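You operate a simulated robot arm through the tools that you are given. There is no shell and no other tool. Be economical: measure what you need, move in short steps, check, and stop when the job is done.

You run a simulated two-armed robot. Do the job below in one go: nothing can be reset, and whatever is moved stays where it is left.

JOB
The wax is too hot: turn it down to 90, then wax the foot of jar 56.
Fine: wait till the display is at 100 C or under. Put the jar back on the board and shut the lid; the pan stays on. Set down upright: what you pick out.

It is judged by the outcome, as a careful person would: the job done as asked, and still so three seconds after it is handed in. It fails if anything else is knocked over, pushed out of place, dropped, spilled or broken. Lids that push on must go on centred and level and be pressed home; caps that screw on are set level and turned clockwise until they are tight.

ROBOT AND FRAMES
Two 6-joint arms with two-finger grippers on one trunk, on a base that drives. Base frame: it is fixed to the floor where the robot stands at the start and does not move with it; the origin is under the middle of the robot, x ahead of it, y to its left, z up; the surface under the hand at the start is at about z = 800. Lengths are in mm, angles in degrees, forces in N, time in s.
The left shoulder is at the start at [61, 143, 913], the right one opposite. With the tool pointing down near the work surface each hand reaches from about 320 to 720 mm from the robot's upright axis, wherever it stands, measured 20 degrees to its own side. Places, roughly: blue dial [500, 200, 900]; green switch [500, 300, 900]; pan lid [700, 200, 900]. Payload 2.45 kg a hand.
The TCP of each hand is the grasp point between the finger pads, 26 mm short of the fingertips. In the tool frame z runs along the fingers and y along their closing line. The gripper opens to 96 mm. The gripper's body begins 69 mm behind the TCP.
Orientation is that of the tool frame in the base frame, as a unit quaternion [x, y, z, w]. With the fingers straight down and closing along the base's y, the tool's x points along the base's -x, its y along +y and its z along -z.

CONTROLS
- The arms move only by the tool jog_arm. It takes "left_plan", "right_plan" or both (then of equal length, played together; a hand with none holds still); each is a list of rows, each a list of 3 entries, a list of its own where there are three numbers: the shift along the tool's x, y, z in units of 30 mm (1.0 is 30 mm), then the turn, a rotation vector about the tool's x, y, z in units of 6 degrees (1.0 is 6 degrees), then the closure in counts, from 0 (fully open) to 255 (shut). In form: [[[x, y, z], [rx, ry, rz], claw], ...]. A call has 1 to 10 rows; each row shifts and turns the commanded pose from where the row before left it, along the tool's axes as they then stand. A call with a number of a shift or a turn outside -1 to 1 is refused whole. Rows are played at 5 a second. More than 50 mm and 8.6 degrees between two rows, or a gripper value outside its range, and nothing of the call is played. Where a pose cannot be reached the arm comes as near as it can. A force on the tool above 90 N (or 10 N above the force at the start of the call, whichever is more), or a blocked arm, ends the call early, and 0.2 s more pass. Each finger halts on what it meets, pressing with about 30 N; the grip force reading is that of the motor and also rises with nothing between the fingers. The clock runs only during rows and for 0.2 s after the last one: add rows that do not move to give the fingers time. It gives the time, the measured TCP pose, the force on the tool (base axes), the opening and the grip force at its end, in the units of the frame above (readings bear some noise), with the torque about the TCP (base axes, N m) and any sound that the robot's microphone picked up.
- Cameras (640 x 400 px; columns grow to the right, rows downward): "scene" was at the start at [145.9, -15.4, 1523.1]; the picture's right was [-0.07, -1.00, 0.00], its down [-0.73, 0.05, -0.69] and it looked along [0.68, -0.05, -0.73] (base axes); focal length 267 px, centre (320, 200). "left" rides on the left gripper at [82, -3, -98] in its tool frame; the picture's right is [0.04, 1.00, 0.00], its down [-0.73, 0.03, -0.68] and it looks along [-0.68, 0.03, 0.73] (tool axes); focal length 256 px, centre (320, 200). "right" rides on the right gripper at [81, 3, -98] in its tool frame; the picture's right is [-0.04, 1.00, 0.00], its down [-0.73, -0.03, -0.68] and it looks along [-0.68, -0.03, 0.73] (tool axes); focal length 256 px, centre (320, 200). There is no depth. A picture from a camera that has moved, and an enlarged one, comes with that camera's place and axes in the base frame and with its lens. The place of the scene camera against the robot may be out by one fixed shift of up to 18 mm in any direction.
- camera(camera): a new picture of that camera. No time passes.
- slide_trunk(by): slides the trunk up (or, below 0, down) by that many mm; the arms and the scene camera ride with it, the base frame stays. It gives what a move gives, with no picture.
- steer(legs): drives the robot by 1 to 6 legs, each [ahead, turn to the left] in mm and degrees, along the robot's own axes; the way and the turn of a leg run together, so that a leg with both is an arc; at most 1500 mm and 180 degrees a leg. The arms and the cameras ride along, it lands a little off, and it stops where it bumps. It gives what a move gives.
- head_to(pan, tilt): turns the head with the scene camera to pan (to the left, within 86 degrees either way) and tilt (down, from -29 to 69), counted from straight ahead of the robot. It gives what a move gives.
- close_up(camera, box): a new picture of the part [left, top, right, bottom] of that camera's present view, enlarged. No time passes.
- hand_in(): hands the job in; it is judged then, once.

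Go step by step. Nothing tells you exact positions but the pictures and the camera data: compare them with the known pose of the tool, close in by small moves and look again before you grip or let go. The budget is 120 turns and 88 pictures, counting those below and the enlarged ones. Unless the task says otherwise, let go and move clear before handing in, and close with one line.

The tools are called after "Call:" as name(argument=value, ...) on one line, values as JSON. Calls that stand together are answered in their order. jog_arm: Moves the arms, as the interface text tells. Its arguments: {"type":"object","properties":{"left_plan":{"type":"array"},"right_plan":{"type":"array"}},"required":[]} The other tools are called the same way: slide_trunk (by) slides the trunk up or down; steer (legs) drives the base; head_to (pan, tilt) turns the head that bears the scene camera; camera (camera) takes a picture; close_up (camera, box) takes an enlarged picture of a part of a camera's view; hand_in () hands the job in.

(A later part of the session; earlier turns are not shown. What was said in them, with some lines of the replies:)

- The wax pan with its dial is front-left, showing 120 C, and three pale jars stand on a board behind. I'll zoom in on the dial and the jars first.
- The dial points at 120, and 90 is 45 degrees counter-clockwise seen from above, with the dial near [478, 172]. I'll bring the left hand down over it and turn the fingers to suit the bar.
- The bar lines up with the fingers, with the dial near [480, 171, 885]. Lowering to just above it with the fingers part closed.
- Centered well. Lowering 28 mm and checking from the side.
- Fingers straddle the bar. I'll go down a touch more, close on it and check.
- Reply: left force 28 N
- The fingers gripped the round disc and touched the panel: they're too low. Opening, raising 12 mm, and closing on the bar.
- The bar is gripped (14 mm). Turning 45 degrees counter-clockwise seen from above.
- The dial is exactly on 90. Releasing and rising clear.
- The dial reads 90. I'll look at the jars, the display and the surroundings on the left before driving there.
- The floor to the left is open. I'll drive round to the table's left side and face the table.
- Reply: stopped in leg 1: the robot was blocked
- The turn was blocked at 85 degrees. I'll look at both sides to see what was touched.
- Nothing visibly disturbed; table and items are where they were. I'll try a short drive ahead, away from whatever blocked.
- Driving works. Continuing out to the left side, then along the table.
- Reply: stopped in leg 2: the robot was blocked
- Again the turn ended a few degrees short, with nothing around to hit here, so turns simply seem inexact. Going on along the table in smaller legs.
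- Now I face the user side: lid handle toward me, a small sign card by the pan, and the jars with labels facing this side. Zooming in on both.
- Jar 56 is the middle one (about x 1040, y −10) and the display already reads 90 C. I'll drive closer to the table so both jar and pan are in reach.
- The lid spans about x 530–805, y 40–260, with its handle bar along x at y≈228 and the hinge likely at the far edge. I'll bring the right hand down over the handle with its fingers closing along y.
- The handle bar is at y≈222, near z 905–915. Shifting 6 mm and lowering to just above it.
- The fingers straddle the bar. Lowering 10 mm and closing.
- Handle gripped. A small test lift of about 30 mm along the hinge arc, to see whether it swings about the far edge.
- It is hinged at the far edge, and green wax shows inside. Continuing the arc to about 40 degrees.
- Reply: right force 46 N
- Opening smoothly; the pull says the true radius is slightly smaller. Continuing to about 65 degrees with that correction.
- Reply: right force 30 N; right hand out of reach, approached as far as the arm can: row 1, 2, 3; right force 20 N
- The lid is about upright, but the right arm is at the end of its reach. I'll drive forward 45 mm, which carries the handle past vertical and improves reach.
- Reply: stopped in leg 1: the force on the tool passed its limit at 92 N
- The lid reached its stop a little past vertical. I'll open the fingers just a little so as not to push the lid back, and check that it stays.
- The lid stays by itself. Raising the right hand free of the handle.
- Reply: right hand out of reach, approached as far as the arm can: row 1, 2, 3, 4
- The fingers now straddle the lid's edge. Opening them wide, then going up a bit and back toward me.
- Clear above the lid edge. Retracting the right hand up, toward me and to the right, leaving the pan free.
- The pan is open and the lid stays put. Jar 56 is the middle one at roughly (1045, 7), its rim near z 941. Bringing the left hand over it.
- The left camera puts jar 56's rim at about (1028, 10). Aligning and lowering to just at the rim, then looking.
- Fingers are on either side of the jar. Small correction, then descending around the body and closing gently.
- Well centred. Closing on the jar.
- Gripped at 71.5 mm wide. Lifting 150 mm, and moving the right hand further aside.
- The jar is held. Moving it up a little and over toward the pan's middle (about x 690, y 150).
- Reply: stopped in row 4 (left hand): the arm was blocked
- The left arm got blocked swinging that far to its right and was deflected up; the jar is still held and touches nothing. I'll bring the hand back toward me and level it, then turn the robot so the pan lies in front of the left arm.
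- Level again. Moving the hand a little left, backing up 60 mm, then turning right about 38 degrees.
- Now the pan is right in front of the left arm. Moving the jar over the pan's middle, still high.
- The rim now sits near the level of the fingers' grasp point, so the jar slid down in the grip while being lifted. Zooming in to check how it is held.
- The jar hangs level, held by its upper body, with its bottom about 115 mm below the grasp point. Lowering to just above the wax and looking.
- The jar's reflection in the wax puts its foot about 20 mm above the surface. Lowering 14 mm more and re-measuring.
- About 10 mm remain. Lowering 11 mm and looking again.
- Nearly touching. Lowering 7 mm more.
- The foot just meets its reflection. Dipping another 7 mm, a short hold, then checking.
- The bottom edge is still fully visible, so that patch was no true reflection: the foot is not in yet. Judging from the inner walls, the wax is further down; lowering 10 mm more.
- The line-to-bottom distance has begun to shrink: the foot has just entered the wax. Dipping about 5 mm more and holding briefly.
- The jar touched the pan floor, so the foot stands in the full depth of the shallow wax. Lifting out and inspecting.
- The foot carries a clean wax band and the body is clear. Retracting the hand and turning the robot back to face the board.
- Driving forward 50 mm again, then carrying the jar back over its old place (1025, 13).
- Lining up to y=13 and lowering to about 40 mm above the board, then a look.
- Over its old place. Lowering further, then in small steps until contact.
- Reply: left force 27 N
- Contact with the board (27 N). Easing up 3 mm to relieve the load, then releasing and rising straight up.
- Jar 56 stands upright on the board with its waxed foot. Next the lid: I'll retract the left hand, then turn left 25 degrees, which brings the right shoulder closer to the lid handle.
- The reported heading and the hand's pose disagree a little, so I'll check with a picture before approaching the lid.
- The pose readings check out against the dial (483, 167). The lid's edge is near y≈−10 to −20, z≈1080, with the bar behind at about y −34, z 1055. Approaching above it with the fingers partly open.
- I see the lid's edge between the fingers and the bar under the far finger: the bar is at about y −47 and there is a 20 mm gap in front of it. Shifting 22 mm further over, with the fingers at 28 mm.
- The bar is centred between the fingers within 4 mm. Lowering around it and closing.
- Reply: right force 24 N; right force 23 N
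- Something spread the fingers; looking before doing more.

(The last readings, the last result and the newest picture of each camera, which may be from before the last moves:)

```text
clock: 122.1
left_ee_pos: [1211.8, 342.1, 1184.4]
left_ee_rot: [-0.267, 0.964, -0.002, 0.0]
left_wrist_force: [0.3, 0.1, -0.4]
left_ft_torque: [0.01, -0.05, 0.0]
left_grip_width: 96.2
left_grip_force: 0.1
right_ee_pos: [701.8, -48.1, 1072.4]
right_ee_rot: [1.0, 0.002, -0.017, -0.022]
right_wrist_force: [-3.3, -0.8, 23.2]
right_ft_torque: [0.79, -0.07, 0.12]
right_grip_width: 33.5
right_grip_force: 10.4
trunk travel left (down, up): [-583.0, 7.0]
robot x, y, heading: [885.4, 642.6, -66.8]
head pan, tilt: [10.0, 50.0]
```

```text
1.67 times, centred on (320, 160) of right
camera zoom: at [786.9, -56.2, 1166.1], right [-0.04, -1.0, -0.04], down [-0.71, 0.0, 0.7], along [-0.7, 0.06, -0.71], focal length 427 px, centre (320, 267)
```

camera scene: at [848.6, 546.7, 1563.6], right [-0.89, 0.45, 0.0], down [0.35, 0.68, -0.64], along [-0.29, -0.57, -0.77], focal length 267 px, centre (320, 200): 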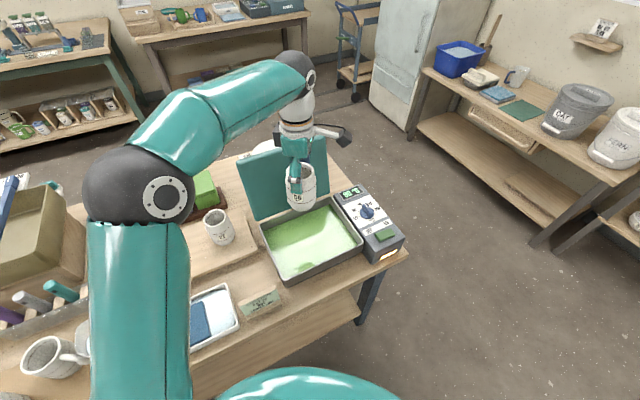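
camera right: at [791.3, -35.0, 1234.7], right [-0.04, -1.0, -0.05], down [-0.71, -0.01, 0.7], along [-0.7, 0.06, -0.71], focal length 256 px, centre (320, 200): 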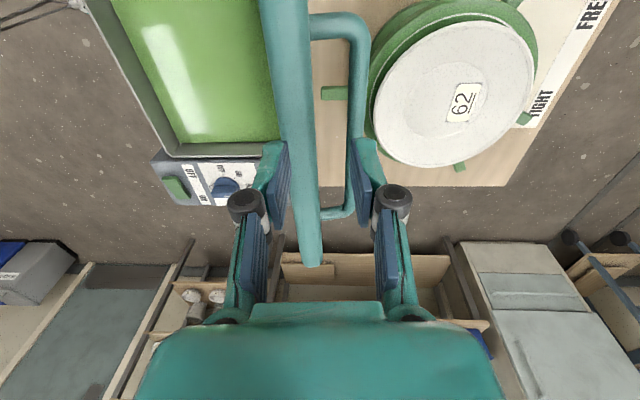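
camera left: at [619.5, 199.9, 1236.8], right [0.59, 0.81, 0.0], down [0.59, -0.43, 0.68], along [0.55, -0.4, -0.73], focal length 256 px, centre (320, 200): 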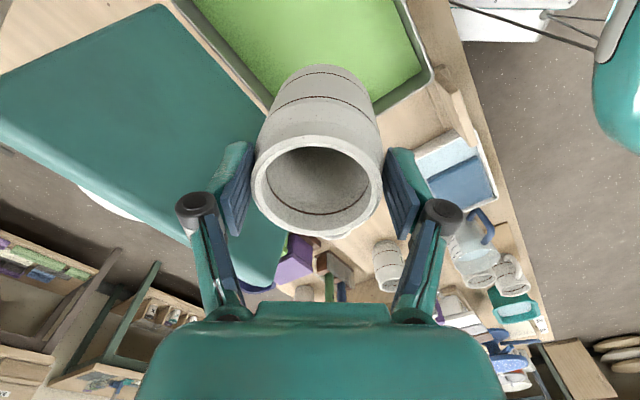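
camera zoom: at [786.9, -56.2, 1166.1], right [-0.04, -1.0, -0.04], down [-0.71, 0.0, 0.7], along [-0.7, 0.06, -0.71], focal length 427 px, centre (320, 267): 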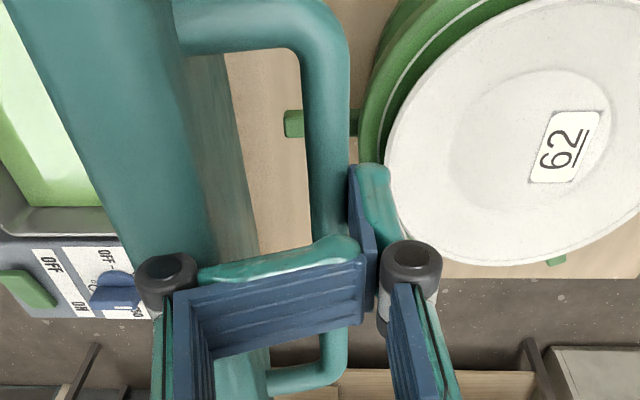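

The near fingertip caught on the bar and folded over it. Opening a little and rising so it straightens.

Call:
jog_arm(right_plan=[[[0, 0, 0], [0, 0, 0], 178], [[0, 0, -0.5], [0, 0, 0], 165], [[0, 0, -0.6], [0, 0, 0], 165], [[0, 0, -0.7], [0, 0, 0], 165], [[0, 0, -0.3], [0, 0, 0], 150], [[0, 0, 0], [0, 0, 0], 150]])

Call:
camera(camera="right")

```text
clock: 123.5
left_ee_pos: [1213.8, 341.0, 1185.1]
left_ee_rot: [-0.268, 0.963, -0.001, 0.0]
left_wrist_force: [-0.8, 0.1, -0.3]
left_ft_torque: [0.04, 0.0, 0.02]
left_grip_width: 96.0
left_grip_force: 0.1
right_ee_pos: [705.2, -54.7, 1133.0]
right_ee_rot: [1.0, 0.001, -0.017, -0.024]
right_wrist_force: [-0.1, 0.0, 1.2]
right_ft_torque: [-0.01, 0.0, 0.01]
right_grip_width: 40.0
right_grip_force: 0.2
trunk travel left (down, up): [-583.0, 7.0]
robot x, y, heading: [887.9, 640.6, -67.0]
head pan, tilt: [10.0, 50.0]
```

```text
3 pictures are left
camera right: at [789.9, -60.7, 1226.8], right [-0.04, -1.0, -0.05], down [-0.71, -0.01, 0.7], along [-0.7, 0.06, -0.71], focal length 256 px, centre (320, 200)
```

right: 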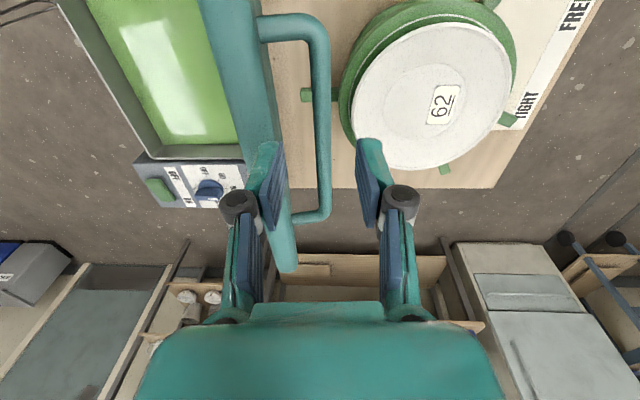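

The finger is straight again. The bar is at y≈−48 with room up to y≈−17; I'll open to 36 mm and descend in two stages, watching force and width.

Call:
jog_arm(right_plan=[[[0, 0, 0], [0, 0, 0], 160], [[0, -0.05, 0.5], [0, 0, 0], 160], [[0, 0, 0.5], [0, 0, 0], 160], [[0, 0, 0], [0, 0, 0], 160]])

Call:
jog_arm(right_plan=[[[0, 0, 0.3], [0, 0, 0], 160], [[0, 0, 0], [0, 0, 0], 160]])

```text
clock: 124.5
left_ee_pos: [1214.2, 339.6, 1183.1]
left_ee_rot: [-0.267, 0.964, -0.001, 0.0]
left_wrist_force: [-0.5, -0.5, -0.5]
left_ft_torque: [0.05, -0.02, -0.02]
left_grip_width: 95.8
left_grip_force: 0.0
right_ee_pos: [703.4, -50.9, 1097.0]
right_ee_rot: [1.0, 0.001, -0.016, -0.027]
right_wrist_force: [-0.5, 0.0, -0.4]
right_ft_torque: [0.09, 0.01, 0.01]
right_grip_width: 39.1
right_grip_force: 0.1
trunk travel left (down, up): [-583.0, 7.0]
robot x, y, heading: [888.6, 642.5, -66.7]
head pan, tilt: [10.0, 50.0]
```

```text
clock: 125.1
left_ee_pos: [1212.8, 341.9, 1185.0]
left_ee_rot: [-0.268, 0.964, -0.001, -0.001]
left_wrist_force: [0.4, 0.1, -0.2]
left_ft_torque: [0.02, -0.03, 0.01]
left_grip_width: 96.0
left_grip_force: 0.0
right_ee_pos: [702.9, -50.1, 1094.1]
right_ee_rot: [1.0, 0.001, -0.017, -0.022]
right_wrist_force: [0.9, -0.4, 7.4]
right_ft_torque: [0.21, -0.01, -0.04]
right_grip_width: 38.9
right_grip_force: 0.3
trunk travel left (down, up): [-583.0, 7.0]
robot x, y, heading: [884.8, 635.8, -66.8]
head pan, tilt: [10.0, 50.0]
```

The near finger's back met the lid's edge (near z 1070), so the gap to the bar is too tight. Instead I'll straddle the whole lid edge and handle with the fingers wide open, and swing the lid shut from its edge. Rising, opening and shifting first.

Call:
jog_arm(right_plan=[[[0, 0, -0.6], [0, 0, 0], 160], [[0, 0, -0.6], [0, 0, 0], 80], [[0, -0.3, 0], [0, 0, 0], 0], [[0, -0.5, 0], [0, 0, 0], 0], [[0, 0, 0], [0, 0, 0], 0], [[0, 0, 0], [0, 0, 0], 0]])

Call:
camera(camera="right")

```text
clock: 126.5
left_ee_pos: [1213.3, 340.8, 1184.7]
left_ee_rot: [-0.268, 0.964, 0.0, 0.0]
left_wrist_force: [-0.5, 0.6, -0.2]
left_ft_torque: [-0.01, -0.03, 0.0]
left_grip_width: 96.0
left_grip_force: 0.1
right_ee_pos: [704.0, -26.3, 1131.6]
right_ee_rot: [1.0, 0.001, -0.017, -0.024]
right_wrist_force: [-0.5, 0.8, 0.1]
right_ft_torque: [0.01, 0.0, 0.02]
right_grip_width: 96.1
right_grip_force: 0.1
trunk travel left (down, up): [-583.0, 7.0]
robot x, y, heading: [890.6, 637.9, -66.9]
head pan, tilt: [10.0, 50.0]
```

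```text
2 pictures are left
camera right: at [789.2, -35.7, 1226.3], right [-0.04, -1.0, -0.04], down [-0.71, 0.0, 0.7], along [-0.7, 0.06, -0.71], focal length 256 px, centre (320, 200)
```

right: 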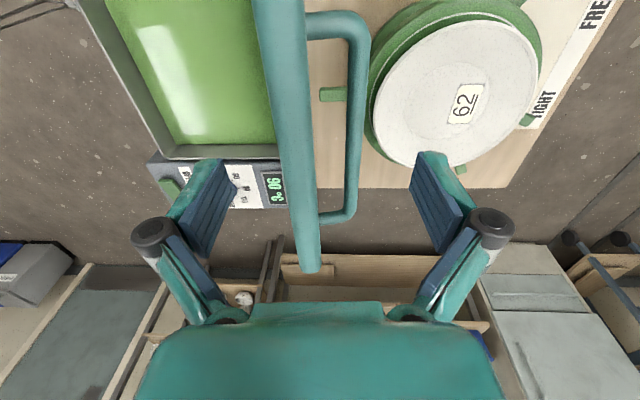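

Lid edge and handle are both well between the fingers. Descending 75 mm around them.

Call:
jog_arm(right_plan=[[[0, 0.03, 0.5], [0, 0, 0], 0], [[0, 0.03, 0.5], [0, 0, 0], 0], [[0, 0.03, 0.5], [0, 0, 0], 0], [[0, 0.03, 0.5], [0, 0, 0], 0], [[0, 0, 0.5], [0, 0, 0], 0], [[0, 0, 0], [0, 0, 0], 0]])

```text
clock: 127.9
left_ee_pos: [1213.0, 340.6, 1184.7]
left_ee_rot: [-0.268, 0.963, -0.001, 0.0]
left_wrist_force: [0.4, -1.0, -1.0]
left_ft_torque: [0.0, 0.0, -0.02]
left_grip_width: 95.9
left_grip_force: 0.1
right_ee_pos: [702.7, -28.6, 1057.2]
right_ee_rot: [1.0, 0.001, -0.017, -0.023]
right_wrist_force: [0.4, 0.0, -0.1]
right_ft_torque: [0.0, -0.03, 0.0]
right_grip_width: 96.2
right_grip_force: 0.0
trunk travel left (down, up): [-583.0, 7.0]
robot x, y, heading: [884.1, 642.7, -66.8]
head pan, tilt: [10.0, 50.0]
```

No contact: the lid is caged between the fingers. Narrowing to about 70 mm and pulling the lid toward me to near vertical.

Call:
jog_arm(right_plan=[[[0, 0, 0], [0, 0, 0], 70], [[0, 0, 0], [0, 0, 0], 70], [[0, -0.483, -0.153], [0, 0, 0], 70], [[0, -0.49, -0.11], [0, 0, 0], 70], [[0, -0.5, -0.063], [0, 0, 0], 70], [[0, 0, 0], [0, 0, 0], 70]])

```text
clock: 129.3
left_ee_pos: [1213.1, 340.9, 1184.9]
left_ee_rot: [-0.267, 0.964, 0.0, 0.0]
left_wrist_force: [0.0, -0.4, 1.3]
left_ft_torque: [-0.01, 0.02, 0.0]
left_grip_width: 96.0
left_grip_force: 0.1
right_ee_pos: [701.8, 16.2, 1068.1]
right_ee_rot: [1.0, 0.001, -0.016, -0.023]
right_wrist_force: [0.4, -0.1, 0.7]
right_ft_torque: [0.03, 0.02, 0.02]
right_grip_width: 69.9
right_grip_force: 0.4
trunk travel left (down, up): [-583.0, 7.0]
robot x, y, heading: [885.0, 641.5, -66.7]
head pan, tilt: [10.0, 50.0]
```

The lid comes along freely. Continuing past vertical, now turning the hand with the lid so the near finger supports it.

Call:
jog_arm(right_plan=[[[0, -0.5, -0.02], [-0.833, 0, 0], 70], [[0, -0.5, -0.02], [-0.833, 0, 0], 70], [[0, -0.5, -0.02], [-0.833, 0, 0], 70], [[0, -0.5, -0.02], [-0.833, 0, 0], 70], [[0, 0, 0], [0, 0, 0], 70]])

```text
clock: 130.5
left_ee_pos: [1213.4, 340.8, 1184.3]
left_ee_rot: [-0.267, 0.964, -0.001, 0.001]
left_wrist_force: [-0.1, -0.4, 0.2]
left_ft_torque: [0.02, 0.01, -0.01]
left_grip_width: 95.7
left_grip_force: 0.0
right_ee_pos: [702.6, 75.2, 1065.9]
right_ee_rot: [0.988, 0.004, -0.017, 0.152]
right_wrist_force: [-0.6, 1.3, -0.7]
right_ft_torque: [-0.02, 0.0, -0.03]
right_grip_width: 70.0
right_grip_force: 0.6
trunk travel left (down, up): [-583.0, 7.0]
robot x, y, heading: [888.8, 639.0, -67.0]
head pan, tilt: [10.0, 50.0]
```

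Forces are small, so I'll check that the lid really is between the fingers by gently closing.

Call:
jog_arm(right_plan=[[[0, 0, 0], [0, 0, 0], 90], [[0, 0, 0], [0, 0, 0], 130], [[0, 0, 0], [0, 0, 0], 130]])

```text
clock: 131.3
left_ee_pos: [1213.2, 340.5, 1183.9]
left_ee_rot: [-0.267, 0.964, -0.001, 0.0]
left_wrist_force: [-0.3, 0.4, 0.9]
left_ft_torque: [-0.01, -0.02, 0.0]
left_grip_width: 95.9
left_grip_force: 0.1
right_ee_pos: [702.1, 74.2, 1065.8]
right_ee_rot: [0.988, 0.005, -0.016, 0.151]
right_wrist_force: [0.7, -0.3, 0.7]
right_ft_torque: [-0.26, -0.15, -0.06]
right_grip_width: 65.0
right_grip_force: 45.0
trunk travel left (down, up): [-583.0, 7.0]
robot x, y, heading: [884.8, 645.8, -67.1]
head pan, tilt: [10.0, 50.0]
```

Clamped at 65 mm: the lid and handle are held. Swinging it down along the arc, checking forces.

Call:
jog_arm(right_plan=[[[0, -0.5, -0.02], [-0.833, 0, 0], 130], [[0, -0.5, -0.02], [-0.833, 0, 0], 130], [[0, -0.5, -0.02], [-0.833, 0, 0], 130], [[0, -0.5, -0.02], [-0.833, 0, 0], 130], [[0, 0, 0], [0, 0, 0], 130]])

```text
clock: 132.5
left_ee_pos: [1214.9, 336.1, 1181.9]
left_ee_rot: [-0.267, 0.964, 0.001, -0.001]
left_wrist_force: [-0.2, -0.4, 0.1]
left_ft_torque: [-0.01, -0.01, 0.05]
left_grip_width: 95.9
left_grip_force: 0.0
right_ee_pos: [701.9, 126.2, 1049.7]
right_ee_rot: [0.95, 0.009, -0.01, 0.312]
right_wrist_force: [30.8, -11.8, -39.9]
right_ft_torque: [1.15, -1.59, -1.31]
right_grip_width: 65.6
right_grip_force: 44.6
right hand out of reach, approached as far as the arm can: row 4
trunk travel left (down, up): [-583.0, 7.0]
robot x, y, heading: [885.4, 641.9, -66.9]
head pan, tilt: [10.0, 50.0]
```

The lid is about half down, but the right arm is now folded too close to the body to go on. I'll loosen the clamp so the lid just rests on the near finger, then back the robot up in short steps.

Call:
jog_arm(right_plan=[[[0, 0, 0], [0, 0, 0], 70], [[0, 0, 0], [0, 0, 0], 55], [[0, 0, 0], [0, 0, 0], 55], [[0, 0, 0], [0, 0, 0], 55]])

```text
clock: 133.5
left_ee_pos: [1212.8, 341.2, 1184.9]
left_ee_rot: [-0.268, 0.964, 0.0, 0.0]
left_wrist_force: [0.2, 0.1, -0.4]
left_ft_torque: [0.0, -0.01, 0.05]
left_grip_width: 96.0
left_grip_force: 0.0
right_ee_pos: [695.6, 129.4, 1055.0]
right_ee_rot: [0.948, 0.008, -0.013, 0.318]
right_wrist_force: [-0.3, 1.3, -0.8]
right_ft_torque: [0.04, -0.01, 0.0]
right_grip_width: 76.1
right_grip_force: 0.7
trunk travel left (down, up): [-583.0, 7.0]
robot x, y, heading: [891.4, 641.4, -66.8]
head pan, tilt: [10.0, 50.0]
```

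Almost no load on the finger: perhaps the hinge holds the lid by itself. Opening wider and moving the supporting finger away 12 mm to test, with one picture.

Call:
jog_arm(right_plan=[[[0, 0, 0], [0, 0, 0], 0], [[0, 0, 0], [0, 0, 0], 0], [[0, -0.2, 0], [0, 0, 0], 0], [[0, -0.2, 0], [0, 0, 0], 0], [[0, 0, 0], [0, 0, 0], 0], [[0, 0, 0], [0, 0, 0], 0]])

Call:
camera(camera="right")

```text
clock: 134.9
left_ee_pos: [1213.5, 340.3, 1184.6]
left_ee_rot: [-0.267, 0.964, 0.0, 0.0]
left_wrist_force: [0.5, -0.1, -0.1]
left_ft_torque: [-0.01, -0.01, 0.0]
left_grip_width: 96.0
left_grip_force: 0.0
right_ee_pos: [693.8, 137.6, 1056.1]
right_ee_rot: [0.948, 0.007, -0.014, 0.318]
right_wrist_force: [0.5, 1.0, -0.7]
right_ft_torque: [-0.03, -0.04, -0.05]
right_grip_width: 95.7
right_grip_force: 0.2
right hand out of reach, approached as far as the arm can: row 3, 4
trunk travel left (down, up): [-583.0, 7.0]
robot x, y, heading: [889.6, 642.8, -66.8]
head pan, tilt: [10.0, 50.0]
```

```text
1 pictures are left
camera right: at [778.2, 194.5, 1133.2], right [-0.02, -0.8, 0.6], down [-0.72, 0.43, 0.55], along [-0.7, -0.42, -0.58], focal length 256 px, centre (320, 200)
```

right: 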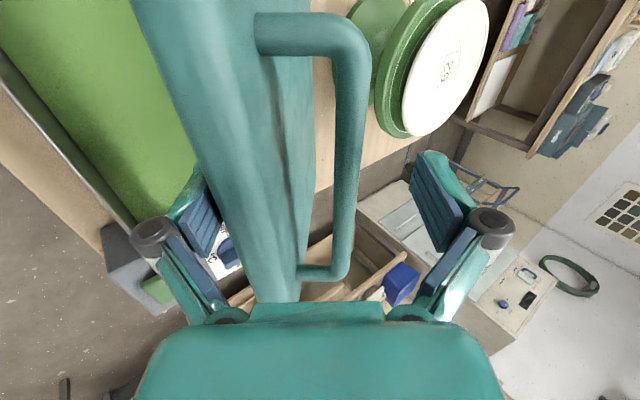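

The lid rests lightly on the near finger (only about 1 N), so it is light. Backing up 30 mm, which also lowers it, then continuing the arc.

Call:
steer(legs=[[-30, 0]])

Call:
jog_arm(right_plan=[[[0.3, 0, 0.3], [0, 0, 0], 0], [[0.3, -0.2, 0.2], [-0.5, 0, 0], 0], [[0, 0, 0], [0, 0, 0], 0]])

```text
clock: 135.7
left_ee_pos: [1201.5, 367.3, 1184.3]
left_ee_rot: [-0.268, 0.964, -0.001, 0.0]
left_wrist_force: [-0.2, 0.6, 0.8]
left_ft_torque: [-0.02, -0.01, 0.02]
left_grip_width: 96.1
left_grip_force: 0.1
right_ee_pos: [682.5, 164.2, 1056.1]
right_ee_rot: [0.948, 0.007, -0.014, 0.318]
right_wrist_force: [0.4, 0.7, -1.3]
right_ft_torque: [-0.08, 0.06, 0.0]
right_grip_width: 95.8
right_grip_force: 0.0
trunk travel left (down, up): [-583.0, 7.0]
robot x, y, heading: [872.5, 666.6, -66.3]
head pan, tilt: [10.0, 50.0]
```

```text
clock: 136.5
left_ee_pos: [1201.1, 365.4, 1183.7]
left_ee_rot: [-0.267, 0.964, 0.0, 0.0]
left_wrist_force: [-0.3, -0.1, 0.2]
left_ft_torque: [0.03, -0.02, -0.02]
left_grip_width: 95.7
left_grip_force: 0.0
right_ee_pos: [690.7, 154.9, 1072.8]
right_ee_rot: [0.941, 0.009, -0.014, 0.338]
right_wrist_force: [-0.2, 0.6, -1.3]
right_ft_torque: [0.01, 0.0, -0.01]
right_grip_width: 96.0
right_grip_force: 0.0
right hand out of reach, approached as far as the arm can: row 1, 2
trunk travel left (down, up): [-583.0, 7.0]
robot x, y, heading: [876.0, 669.2, -66.8]
head pan, tilt: [10.0, 50.0]
```

The arm's wrist limit is in the way, so I'll undo that last arm move and instead lower the hand using the trunk and the base with the arm held as it is.

Call:
jog_arm(right_plan=[[[-0.6, 0, 0], [0.5, 0, 0], 0], [[0, 0, 0], [0, 0, 0], 0]])

```text
clock: 137.1
left_ee_pos: [1201.1, 367.1, 1183.6]
left_ee_rot: [-0.267, 0.964, 0.0, 0.0]
left_wrist_force: [0.5, -0.1, -0.3]
left_ft_torque: [0.04, 0.0, -0.01]
left_grip_width: 95.9
left_grip_force: 0.0
right_ee_pos: [671.6, 155.3, 1075.0]
right_ee_rot: [0.948, 0.007, -0.015, 0.317]
right_wrist_force: [-0.4, 0.7, -1.3]
right_ft_torque: [-0.01, 0.01, -0.03]
right_grip_width: 96.0
right_grip_force: 0.1
trunk travel left (down, up): [-583.0, 7.0]
robot x, y, heading: [874.5, 666.7, -66.5]
head pan, tilt: [10.0, 50.0]
```

Now lowering the trunk 50 mm, backing up 28 mm and lowering again, so the lid slides down on the near finger.

Call:
slide_trunk(by=-50)

Call:
steer(legs=[[-27, 0]])

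Call:
slide_trunk(by=-40)

```text
clock: 138.0
left_ee_pos: [1201.7, 365.8, 1134.0]
left_ee_rot: [-0.267, 0.964, 0.0, 0.0]
left_wrist_force: [-1.2, 0.4, -0.4]
left_ft_torque: [-0.02, -0.04, 0.02]
left_grip_width: 96.1
left_grip_force: 0.0
right_ee_pos: [672.3, 154.4, 1023.9]
right_ee_rot: [0.948, 0.007, -0.014, 0.317]
right_wrist_force: [-0.4, 0.9, -1.9]
right_ft_torque: [-0.08, 0.02, -0.04]
right_grip_width: 95.9
right_grip_force: 0.1
trunk travel left (down, up): [-533.0, 57.0]
robot x, y, heading: [873.8, 668.8, -66.7]
head pan, tilt: [10.0, 50.0]
```

```text
clock: 138.8
left_ee_pos: [1189.2, 392.4, 1134.7]
left_ee_rot: [-0.267, 0.964, -0.003, 0.001]
left_wrist_force: [-0.4, 0.4, 0.8]
left_ft_torque: [-0.07, 0.0, 0.0]
left_grip_width: 96.1
left_grip_force: 0.0
right_ee_pos: [661.8, 180.7, 1025.0]
right_ee_rot: [0.948, 0.006, -0.015, 0.318]
right_wrist_force: [0.0, 1.7, -0.9]
right_ft_torque: [-0.08, -0.05, 0.0]
right_grip_width: 96.0
right_grip_force: 0.0
trunk travel left (down, up): [-533.0, 57.0]
robot x, y, heading: [865.7, 692.5, -66.6]
head pan, tilt: [10.0, 50.0]
```

```text
clock: 139.7
left_ee_pos: [1191.1, 391.5, 1094.9]
left_ee_rot: [-0.267, 0.964, -0.001, -0.001]
left_wrist_force: [-0.1, 0.4, 0.6]
left_ft_torque: [0.03, 0.05, 0.01]
left_grip_width: 95.8
left_grip_force: 0.0
right_ee_pos: [661.4, 178.9, 984.4]
right_ee_rot: [0.948, 0.007, -0.014, 0.318]
right_wrist_force: [0.4, 2.1, -1.9]
right_ft_torque: [-0.13, -0.04, -0.02]
right_grip_width: 95.9
right_grip_force: 0.0
trunk travel left (down, up): [-493.0, 97.0]
robot x, y, heading: [863.0, 692.2, -66.7]
head pan, tilt: [10.0, 50.0]
```

The light, steady load shows the lid's edge riding down the finger. Continuing with small steps.

Call:
steer(legs=[[-18, 0]])

Call:
slide_trunk(by=-25)

```text
clock: 140.4
left_ee_pos: [1182.9, 408.6, 1094.5]
left_ee_rot: [-0.267, 0.964, -0.001, 0.001]
left_wrist_force: [0.8, -0.9, 0.7]
left_ft_torque: [0.0, 0.0, -0.02]
left_grip_width: 96.3
left_grip_force: 0.0
right_ee_pos: [653.9, 195.5, 984.6]
right_ee_rot: [0.948, 0.008, -0.014, 0.318]
right_wrist_force: [1.0, 0.8, -2.4]
right_ft_torque: [-0.15, -0.01, -0.07]
right_grip_width: 96.0
right_grip_force: 0.1
trunk travel left (down, up): [-493.0, 97.0]
robot x, y, heading: [857.0, 709.0, -66.8]
head pan, tilt: [10.0, 50.0]
```

```text
clock: 141.2
left_ee_pos: [1184.7, 408.6, 1071.4]
left_ee_rot: [-0.267, 0.964, -0.001, 0.001]
left_wrist_force: [-0.4, 1.0, 0.7]
left_ft_torque: [0.0, 0.03, 0.0]
left_grip_width: 96.0
left_grip_force: 0.1
right_ee_pos: [654.6, 195.8, 960.6]
right_ee_rot: [0.948, 0.007, -0.014, 0.318]
right_wrist_force: [0.0, 1.7, -1.3]
right_ft_torque: [-0.1, 0.0, -0.04]
right_grip_width: 96.0
right_grip_force: 0.0
trunk travel left (down, up): [-468.0, 122.0]
robot x, y, heading: [856.5, 711.9, -66.5]
head pan, tilt: [10.0, 50.0]
```

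Nearly down. A last small lowering, then backing out in small steps so that the lid settles off the fingertip.

Call:
slide_trunk(by=-8)

Call:
steer(legs=[[-12, 0]])

Call:
steer(legs=[[-12, 0]])

```text
clock: 141.7
left_ee_pos: [1182.6, 408.0, 1063.4]
left_ee_rot: [-0.267, 0.964, -0.001, 0.001]
left_wrist_force: [0.6, -0.4, -0.6]
left_ft_torque: [-0.04, 0.01, 0.02]
left_grip_width: 95.9
left_grip_force: 0.1
right_ee_pos: [655.0, 195.8, 952.3]
right_ee_rot: [0.948, 0.008, -0.014, 0.319]
right_wrist_force: [-0.5, 3.5, -1.9]
right_ft_torque: [-0.04, 0.02, -0.08]
right_grip_width: 96.1
right_grip_force: 0.0
trunk travel left (down, up): [-460.0, 130.0]
robot x, y, heading: [854.8, 711.8, -66.6]
head pan, tilt: [10.0, 50.0]
```

```text
clock: 142.5
left_ee_pos: [1179.3, 419.5, 1063.0]
left_ee_rot: [-0.267, 0.964, 0.0, 0.0]
left_wrist_force: [-0.3, -0.5, 0.2]
left_ft_torque: [-0.06, 0.0, 0.01]
left_grip_width: 96.1
left_grip_force: 0.1
right_ee_pos: [649.5, 206.9, 952.8]
right_ee_rot: [0.947, 0.007, -0.014, 0.32]
right_wrist_force: [1.0, 1.5, -1.9]
right_ft_torque: [-0.08, -0.05, -0.05]
right_grip_width: 96.0
right_grip_force: 0.0
trunk travel left (down, up): [-460.0, 130.0]
robot x, y, heading: [853.7, 719.3, -66.7]
head pan, tilt: [10.0, 50.0]
```

```text
clock: 143.2
left_ee_pos: [1174.1, 430.2, 1063.6]
left_ee_rot: [-0.267, 0.964, -0.001, 0.0]
left_wrist_force: [0.2, -0.1, 0.2]
left_ft_torque: [0.01, -0.04, 0.0]
left_grip_width: 95.7
left_grip_force: 0.0
right_ee_pos: [645.3, 217.1, 953.2]
right_ee_rot: [0.948, 0.008, -0.013, 0.319]
right_wrist_force: [1.5, 1.6, -1.6]
right_ft_torque: [-0.03, -0.05, -0.03]
right_grip_width: 95.9
right_grip_force: 0.1
trunk travel left (down, up): [-460.0, 130.0]
robot x, y, heading: [846.0, 728.0, -66.7]
head pan, tilt: [10.0, 50.0]
```

Call:
steer(legs=[[-12, 0]])

Call:
steer(legs=[[-12, 0]])

```text
clock: 144.0
left_ee_pos: [1168.5, 441.7, 1065.2]
left_ee_rot: [-0.267, 0.964, 0.0, 0.0]
left_wrist_force: [0.4, 0.4, -0.1]
left_ft_torque: [-0.02, 0.02, -0.02]
left_grip_width: 95.7
left_grip_force: 0.0
right_ee_pos: [641.0, 228.4, 953.3]
right_ee_rot: [0.947, 0.007, -0.014, 0.32]
right_wrist_force: [-0.2, 0.2, 0.4]
right_ft_torque: [-0.01, -0.03, -0.01]
right_grip_width: 95.9
right_grip_force: 0.0
trunk travel left (down, up): [-460.0, 130.0]
robot x, y, heading: [841.8, 742.7, -66.8]
head pan, tilt: [10.0, 50.0]
```

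```text
clock: 144.7
left_ee_pos: [1164.9, 453.8, 1064.2]
left_ee_rot: [-0.268, 0.963, -0.001, -0.001]
left_wrist_force: [-0.5, 0.3, 0.0]
left_ft_torque: [-0.04, -0.04, -0.01]
left_grip_width: 96.0
left_grip_force: 0.1
right_ee_pos: [635.8, 240.0, 954.0]
right_ee_rot: [0.947, 0.007, -0.013, 0.32]
right_wrist_force: [-0.5, -0.1, 0.3]
right_ft_torque: [-0.05, -0.02, 0.01]
right_grip_width: 96.1
right_grip_force: 0.0
trunk travel left (down, up): [-460.0, 130.0]
robot x, y, heading: [841.3, 750.2, -66.7]
head pan, tilt: [10.0, 50.0]
```

The load vanished: the lid has settled. Backing out a bit more and rising clear.

Call:
steer(legs=[[-15, 0]])

Call:
slide_trunk(by=110)

```text
clock: 145.5
left_ee_pos: [1157.9, 467.3, 1065.2]
left_ee_rot: [-0.267, 0.964, -0.002, 0.0]
left_wrist_force: [-0.1, 0.6, 0.3]
left_ft_torque: [0.01, 0.0, 0.0]
left_grip_width: 96.0
left_grip_force: 0.1
right_ee_pos: [630.5, 253.8, 955.3]
right_ee_rot: [0.947, 0.007, -0.013, 0.32]
right_wrist_force: [-0.5, 0.0, 0.4]
right_ft_torque: [-0.03, -0.02, 0.02]
right_grip_width: 95.9
right_grip_force: 0.0
trunk travel left (down, up): [-460.0, 130.0]
robot x, y, heading: [830.0, 767.9, -66.7]
head pan, tilt: [10.0, 50.0]
```

```text
clock: 146.9
left_ee_pos: [1159.0, 465.4, 1175.1]
left_ee_rot: [-0.267, 0.964, -0.001, 0.0]
left_wrist_force: [0.0, 0.3, 0.6]
left_ft_torque: [-0.02, 0.01, 0.0]
left_grip_width: 96.0
left_grip_force: 0.1
right_ee_pos: [629.5, 252.8, 1065.0]
right_ee_rot: [0.948, 0.007, -0.013, 0.319]
right_wrist_force: [-0.1, 0.6, 0.2]
right_ft_torque: [0.0, 0.01, -0.03]
right_grip_width: 96.1
right_grip_force: 0.1
trunk travel left (down, up): [-570.0, 20.0]
robot x, y, heading: [830.6, 767.3, -66.7]
head pan, tilt: [10.0, 50.0]
```

Now leveling the right hand and closing its fingers to gently press on the lid's top; the contact height will show whether it is fully shut (earlier contact was at about z 932).

Call:
jog_arm(right_plan=[[[0, 0, 0], [1, 0, 0], 100], [[0, 0, 0], [1, 0, 0], 200], [[0, 0, 0], [1, 0, 0], 255], [[0, 0, 0], [1, 0, 0], 255], [[0, 0, 0], [1, 0, 0], 255], [[0, 0, 0], [1, 0, 0], 255], [[0, 0, 0], [0.2, 0, 0], 255]])

Call:
jog_arm(right_plan=[[[0.5, 0.5, 0], [0, 0, 0], 255], [[0.5, 0.8, 0], [0, 0, 0], 255], [[0, 0.8, 0.6], [0, 0, 0], 255], [[0, 0, 0.9], [0, 0, 0], 255], [[0, 0, 0.9], [0, 0, 0], 255], [[0, 0, 0.9], [0, 0, 0], 255], [[0, 0, 0], [0, 0, 0], 255]])

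```text
clock: 148.5
left_ee_pos: [1158.8, 465.2, 1174.5]
left_ee_rot: [-0.268, 0.963, -0.001, -0.001]
left_wrist_force: [-0.1, -0.4, -0.6]
left_ft_torque: [0.0, -0.02, -0.03]
left_grip_width: 96.3
left_grip_force: 0.0
right_ee_pos: [629.1, 253.6, 1063.9]
right_ee_rot: [1.0, 0.003, -0.014, 0.0]
right_wrist_force: [-0.7, 0.3, -0.2]
right_ft_torque: [0.0, -0.01, 0.01]
right_grip_width: 0.0
right_grip_force: 28.5
trunk travel left (down, up): [-570.0, 20.0]
robot x, y, heading: [830.2, 772.0, -66.6]
head pan, tilt: [10.0, 50.0]
```

```text
clock: 150.1
left_ee_pos: [1158.0, 465.9, 1175.2]
left_ee_rot: [-0.267, 0.964, -0.001, -0.001]
left_wrist_force: [0.5, -0.2, 0.2]
left_ft_torque: [-0.01, -0.01, 0.03]
left_grip_width: 96.0
left_grip_force: 0.0
right_ee_pos: [657.3, 190.1, 965.2]
right_ee_rot: [1.0, 0.003, -0.014, 0.001]
right_wrist_force: [0.2, -0.1, 0.4]
right_ft_torque: [-0.01, 0.01, 0.01]
right_grip_width: 0.2
right_grip_force: 28.2
trunk travel left (down, up): [-570.0, 20.0]
robot x, y, heading: [833.1, 766.5, -66.9]
head pan, tilt: [10.0, 50.0]
```

Call:
jog_arm(right_plan=[[[0, 0.5, 0], [0, 0, 0], 255], [[0, 0.4, 0.3], [0, 0, 0], 255], [[0, 0, 0.4], [0, 0, 0], 255], [[0, 0, 0.2], [0, 0, 0], 255], [[0, 0, 0.15], [0, 0, 0], 255], [[0, 0, 0], [0, 0, 0], 255]])

```text
clock: 151.5
left_ee_pos: [1158.2, 465.5, 1175.8]
left_ee_rot: [-0.267, 0.964, -0.001, -0.001]
left_wrist_force: [0.0, -0.3, -0.6]
left_ft_torque: [-0.04, 0.02, -0.03]
left_grip_width: 95.9
left_grip_force: 0.1
right_ee_pos: [657.2, 162.8, 933.7]
right_ee_rot: [1.0, 0.003, -0.014, 0.0]
right_wrist_force: [-0.9, -0.2, 0.2]
right_ft_torque: [0.01, 0.02, 0.01]
right_grip_width: 0.0
right_grip_force: 28.6
trunk travel left (down, up): [-570.0, 20.0]
robot x, y, heading: [832.8, 765.8, -66.7]
head pan, tilt: [10.0, 50.0]
```

Call:
jog_arm(right_plan=[[[0, 0, 0.1], [0, 0, 0], 255], [[0, 0, 0.1], [0, 0, 0], 255], [[0, 0, 0], [0, 0, 0], 255]])

```text
clock: 152.3
left_ee_pos: [1159.3, 470.0, 1176.8]
left_ee_rot: [-0.267, 0.964, -0.002, -0.001]
left_wrist_force: [-0.5, -0.8, 0.2]
left_ft_torque: [0.0, 0.01, 0.02]
left_grip_width: 96.2
left_grip_force: 0.0
right_ee_pos: [657.4, 164.1, 931.6]
right_ee_rot: [1.0, 0.003, -0.015, 0.005]
right_wrist_force: [-1.1, 0.6, 35.5]
right_ft_torque: [-0.01, -0.41, 0.19]
right_grip_width: 6.0
right_grip_force: 28.9
trunk travel left (down, up): [-570.0, 20.0]
robot x, y, heading: [829.9, 769.6, -66.5]
head pan, tilt: [10.0, 50.0]
```

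Firm contact at the same height as the closed lid at the start: it is shut. Rising, moving clear, and taking the last picture.

Call:
jog_arm(right_plan=[[[0, 0, -0.4], [0, 0, 0], 255], [[0, 0, -0.9], [0, 0, 0], 255], [[0, 0, -0.9], [0, 0, 0], 255], [[0, 0, -0.9], [0, 0, 0], 255], [[0, 0, -0.9], [0, 0, 0], 200], [[0, 0, -0.9], [0, 0, 0], 200], [[-0.6, -0.7, -0.4], [0, 0, 0], 200], [[-0.6, -0.7, 0], [0, 0, 0], 200], [[-0.6, -0.7, 0], [0, 0, 0], 200], [[-0.6, -0.7, 0], [0, 0, 0], 200]])

Call:
steer(legs=[[-120, 0]])

Call:
head_to(pan=-25, tilt=42)

Call:
camera(camera="scene")

```text
clock: 154.5
left_ee_pos: [1158.4, 468.2, 1174.8]
left_ee_rot: [-0.267, 0.964, -0.002, -0.001]
left_wrist_force: [1.0, -0.1, -0.5]
left_ft_torque: [-0.03, 0.0, 0.03]
left_grip_width: 96.0
left_grip_force: 0.1
right_ee_pos: [588.9, 247.9, 1090.0]
right_ee_rot: [1.0, 0.002, -0.015, 0.001]
right_wrist_force: [-0.1, 0.6, 0.2]
right_ft_torque: [-0.01, -0.04, 0.01]
right_grip_width: 20.6
right_grip_force: 0.0
trunk travel left (down, up): [-570.0, 20.0]
robot x, y, heading: [831.8, 765.0, -66.6]
head pan, tilt: [10.0, 50.0]
```

```text
clock: 155.8
left_ee_pos: [1112.6, 574.8, 1175.6]
left_ee_rot: [-0.267, 0.964, -0.002, 0.0]
left_wrist_force: [0.1, 0.8, 0.1]
left_ft_torque: [-0.03, -0.01, -0.03]
left_grip_width: 96.0
left_grip_force: 0.1
right_ee_pos: [540.8, 356.0, 1090.0]
right_ee_rot: [1.0, 0.002, -0.014, 0.001]
right_wrist_force: [-0.5, 0.3, -0.4]
right_ft_torque: [-0.05, 0.03, 0.0]
right_grip_width: 20.6
right_grip_force: 0.0
trunk travel left (down, up): [-570.0, 20.0]
robot x, y, heading: [783.9, 876.3, -66.9]
head pan, tilt: [10.0, 50.0]
```

```text
clock: 156.8
left_ee_pos: [1111.8, 573.3, 1175.7]
left_ee_rot: [-0.268, 0.963, -0.001, -0.001]
left_wrist_force: [-0.1, -0.2, -0.9]
left_ft_torque: [-0.03, 0.0, 0.0]
left_grip_width: 95.7
left_grip_force: 0.1
right_ee_pos: [541.8, 354.4, 1090.9]
right_ee_rot: [1.0, 0.002, -0.015, 0.0]
right_wrist_force: [0.9, -0.2, -0.1]
right_ft_torque: [0.0, -0.01, 0.0]
right_grip_width: 20.8
right_grip_force: 0.0
trunk travel left (down, up): [-570.0, 20.0]
robot x, y, heading: [784.8, 873.7, -66.9]
head pan, tilt: [-25.0, 42.0]
```

```text
0 pictures are left
camera scene: at [812.4, 726.8, 1561.8], right [-1.0, 0.03, 0.0], down [0.02, 0.67, -0.74], along [-0.02, -0.74, -0.67], focal length 267 px, centre (320, 200)
```

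scene: 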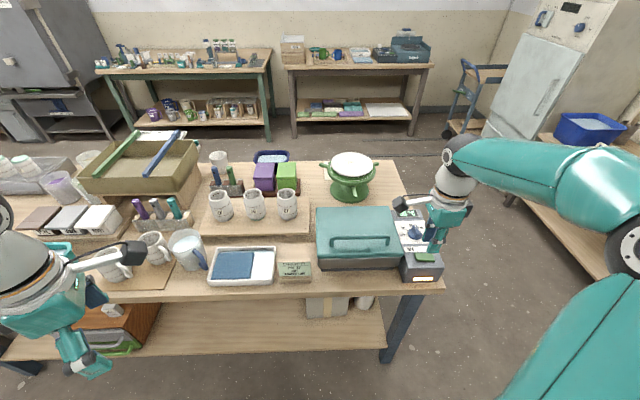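

The lid is shut, jar 56 stands upright in its place on the board, the pan's power light is still on, and nothing else is disturbed; both hands are clear. Handing in.

Call:
hand_in()

```text
The job is handed in.
```

The dial is at 90. With the display at 90 C, I waxed the foot of jar 56 and put the jar back upright on the board. I shut the lid and left the pan on.
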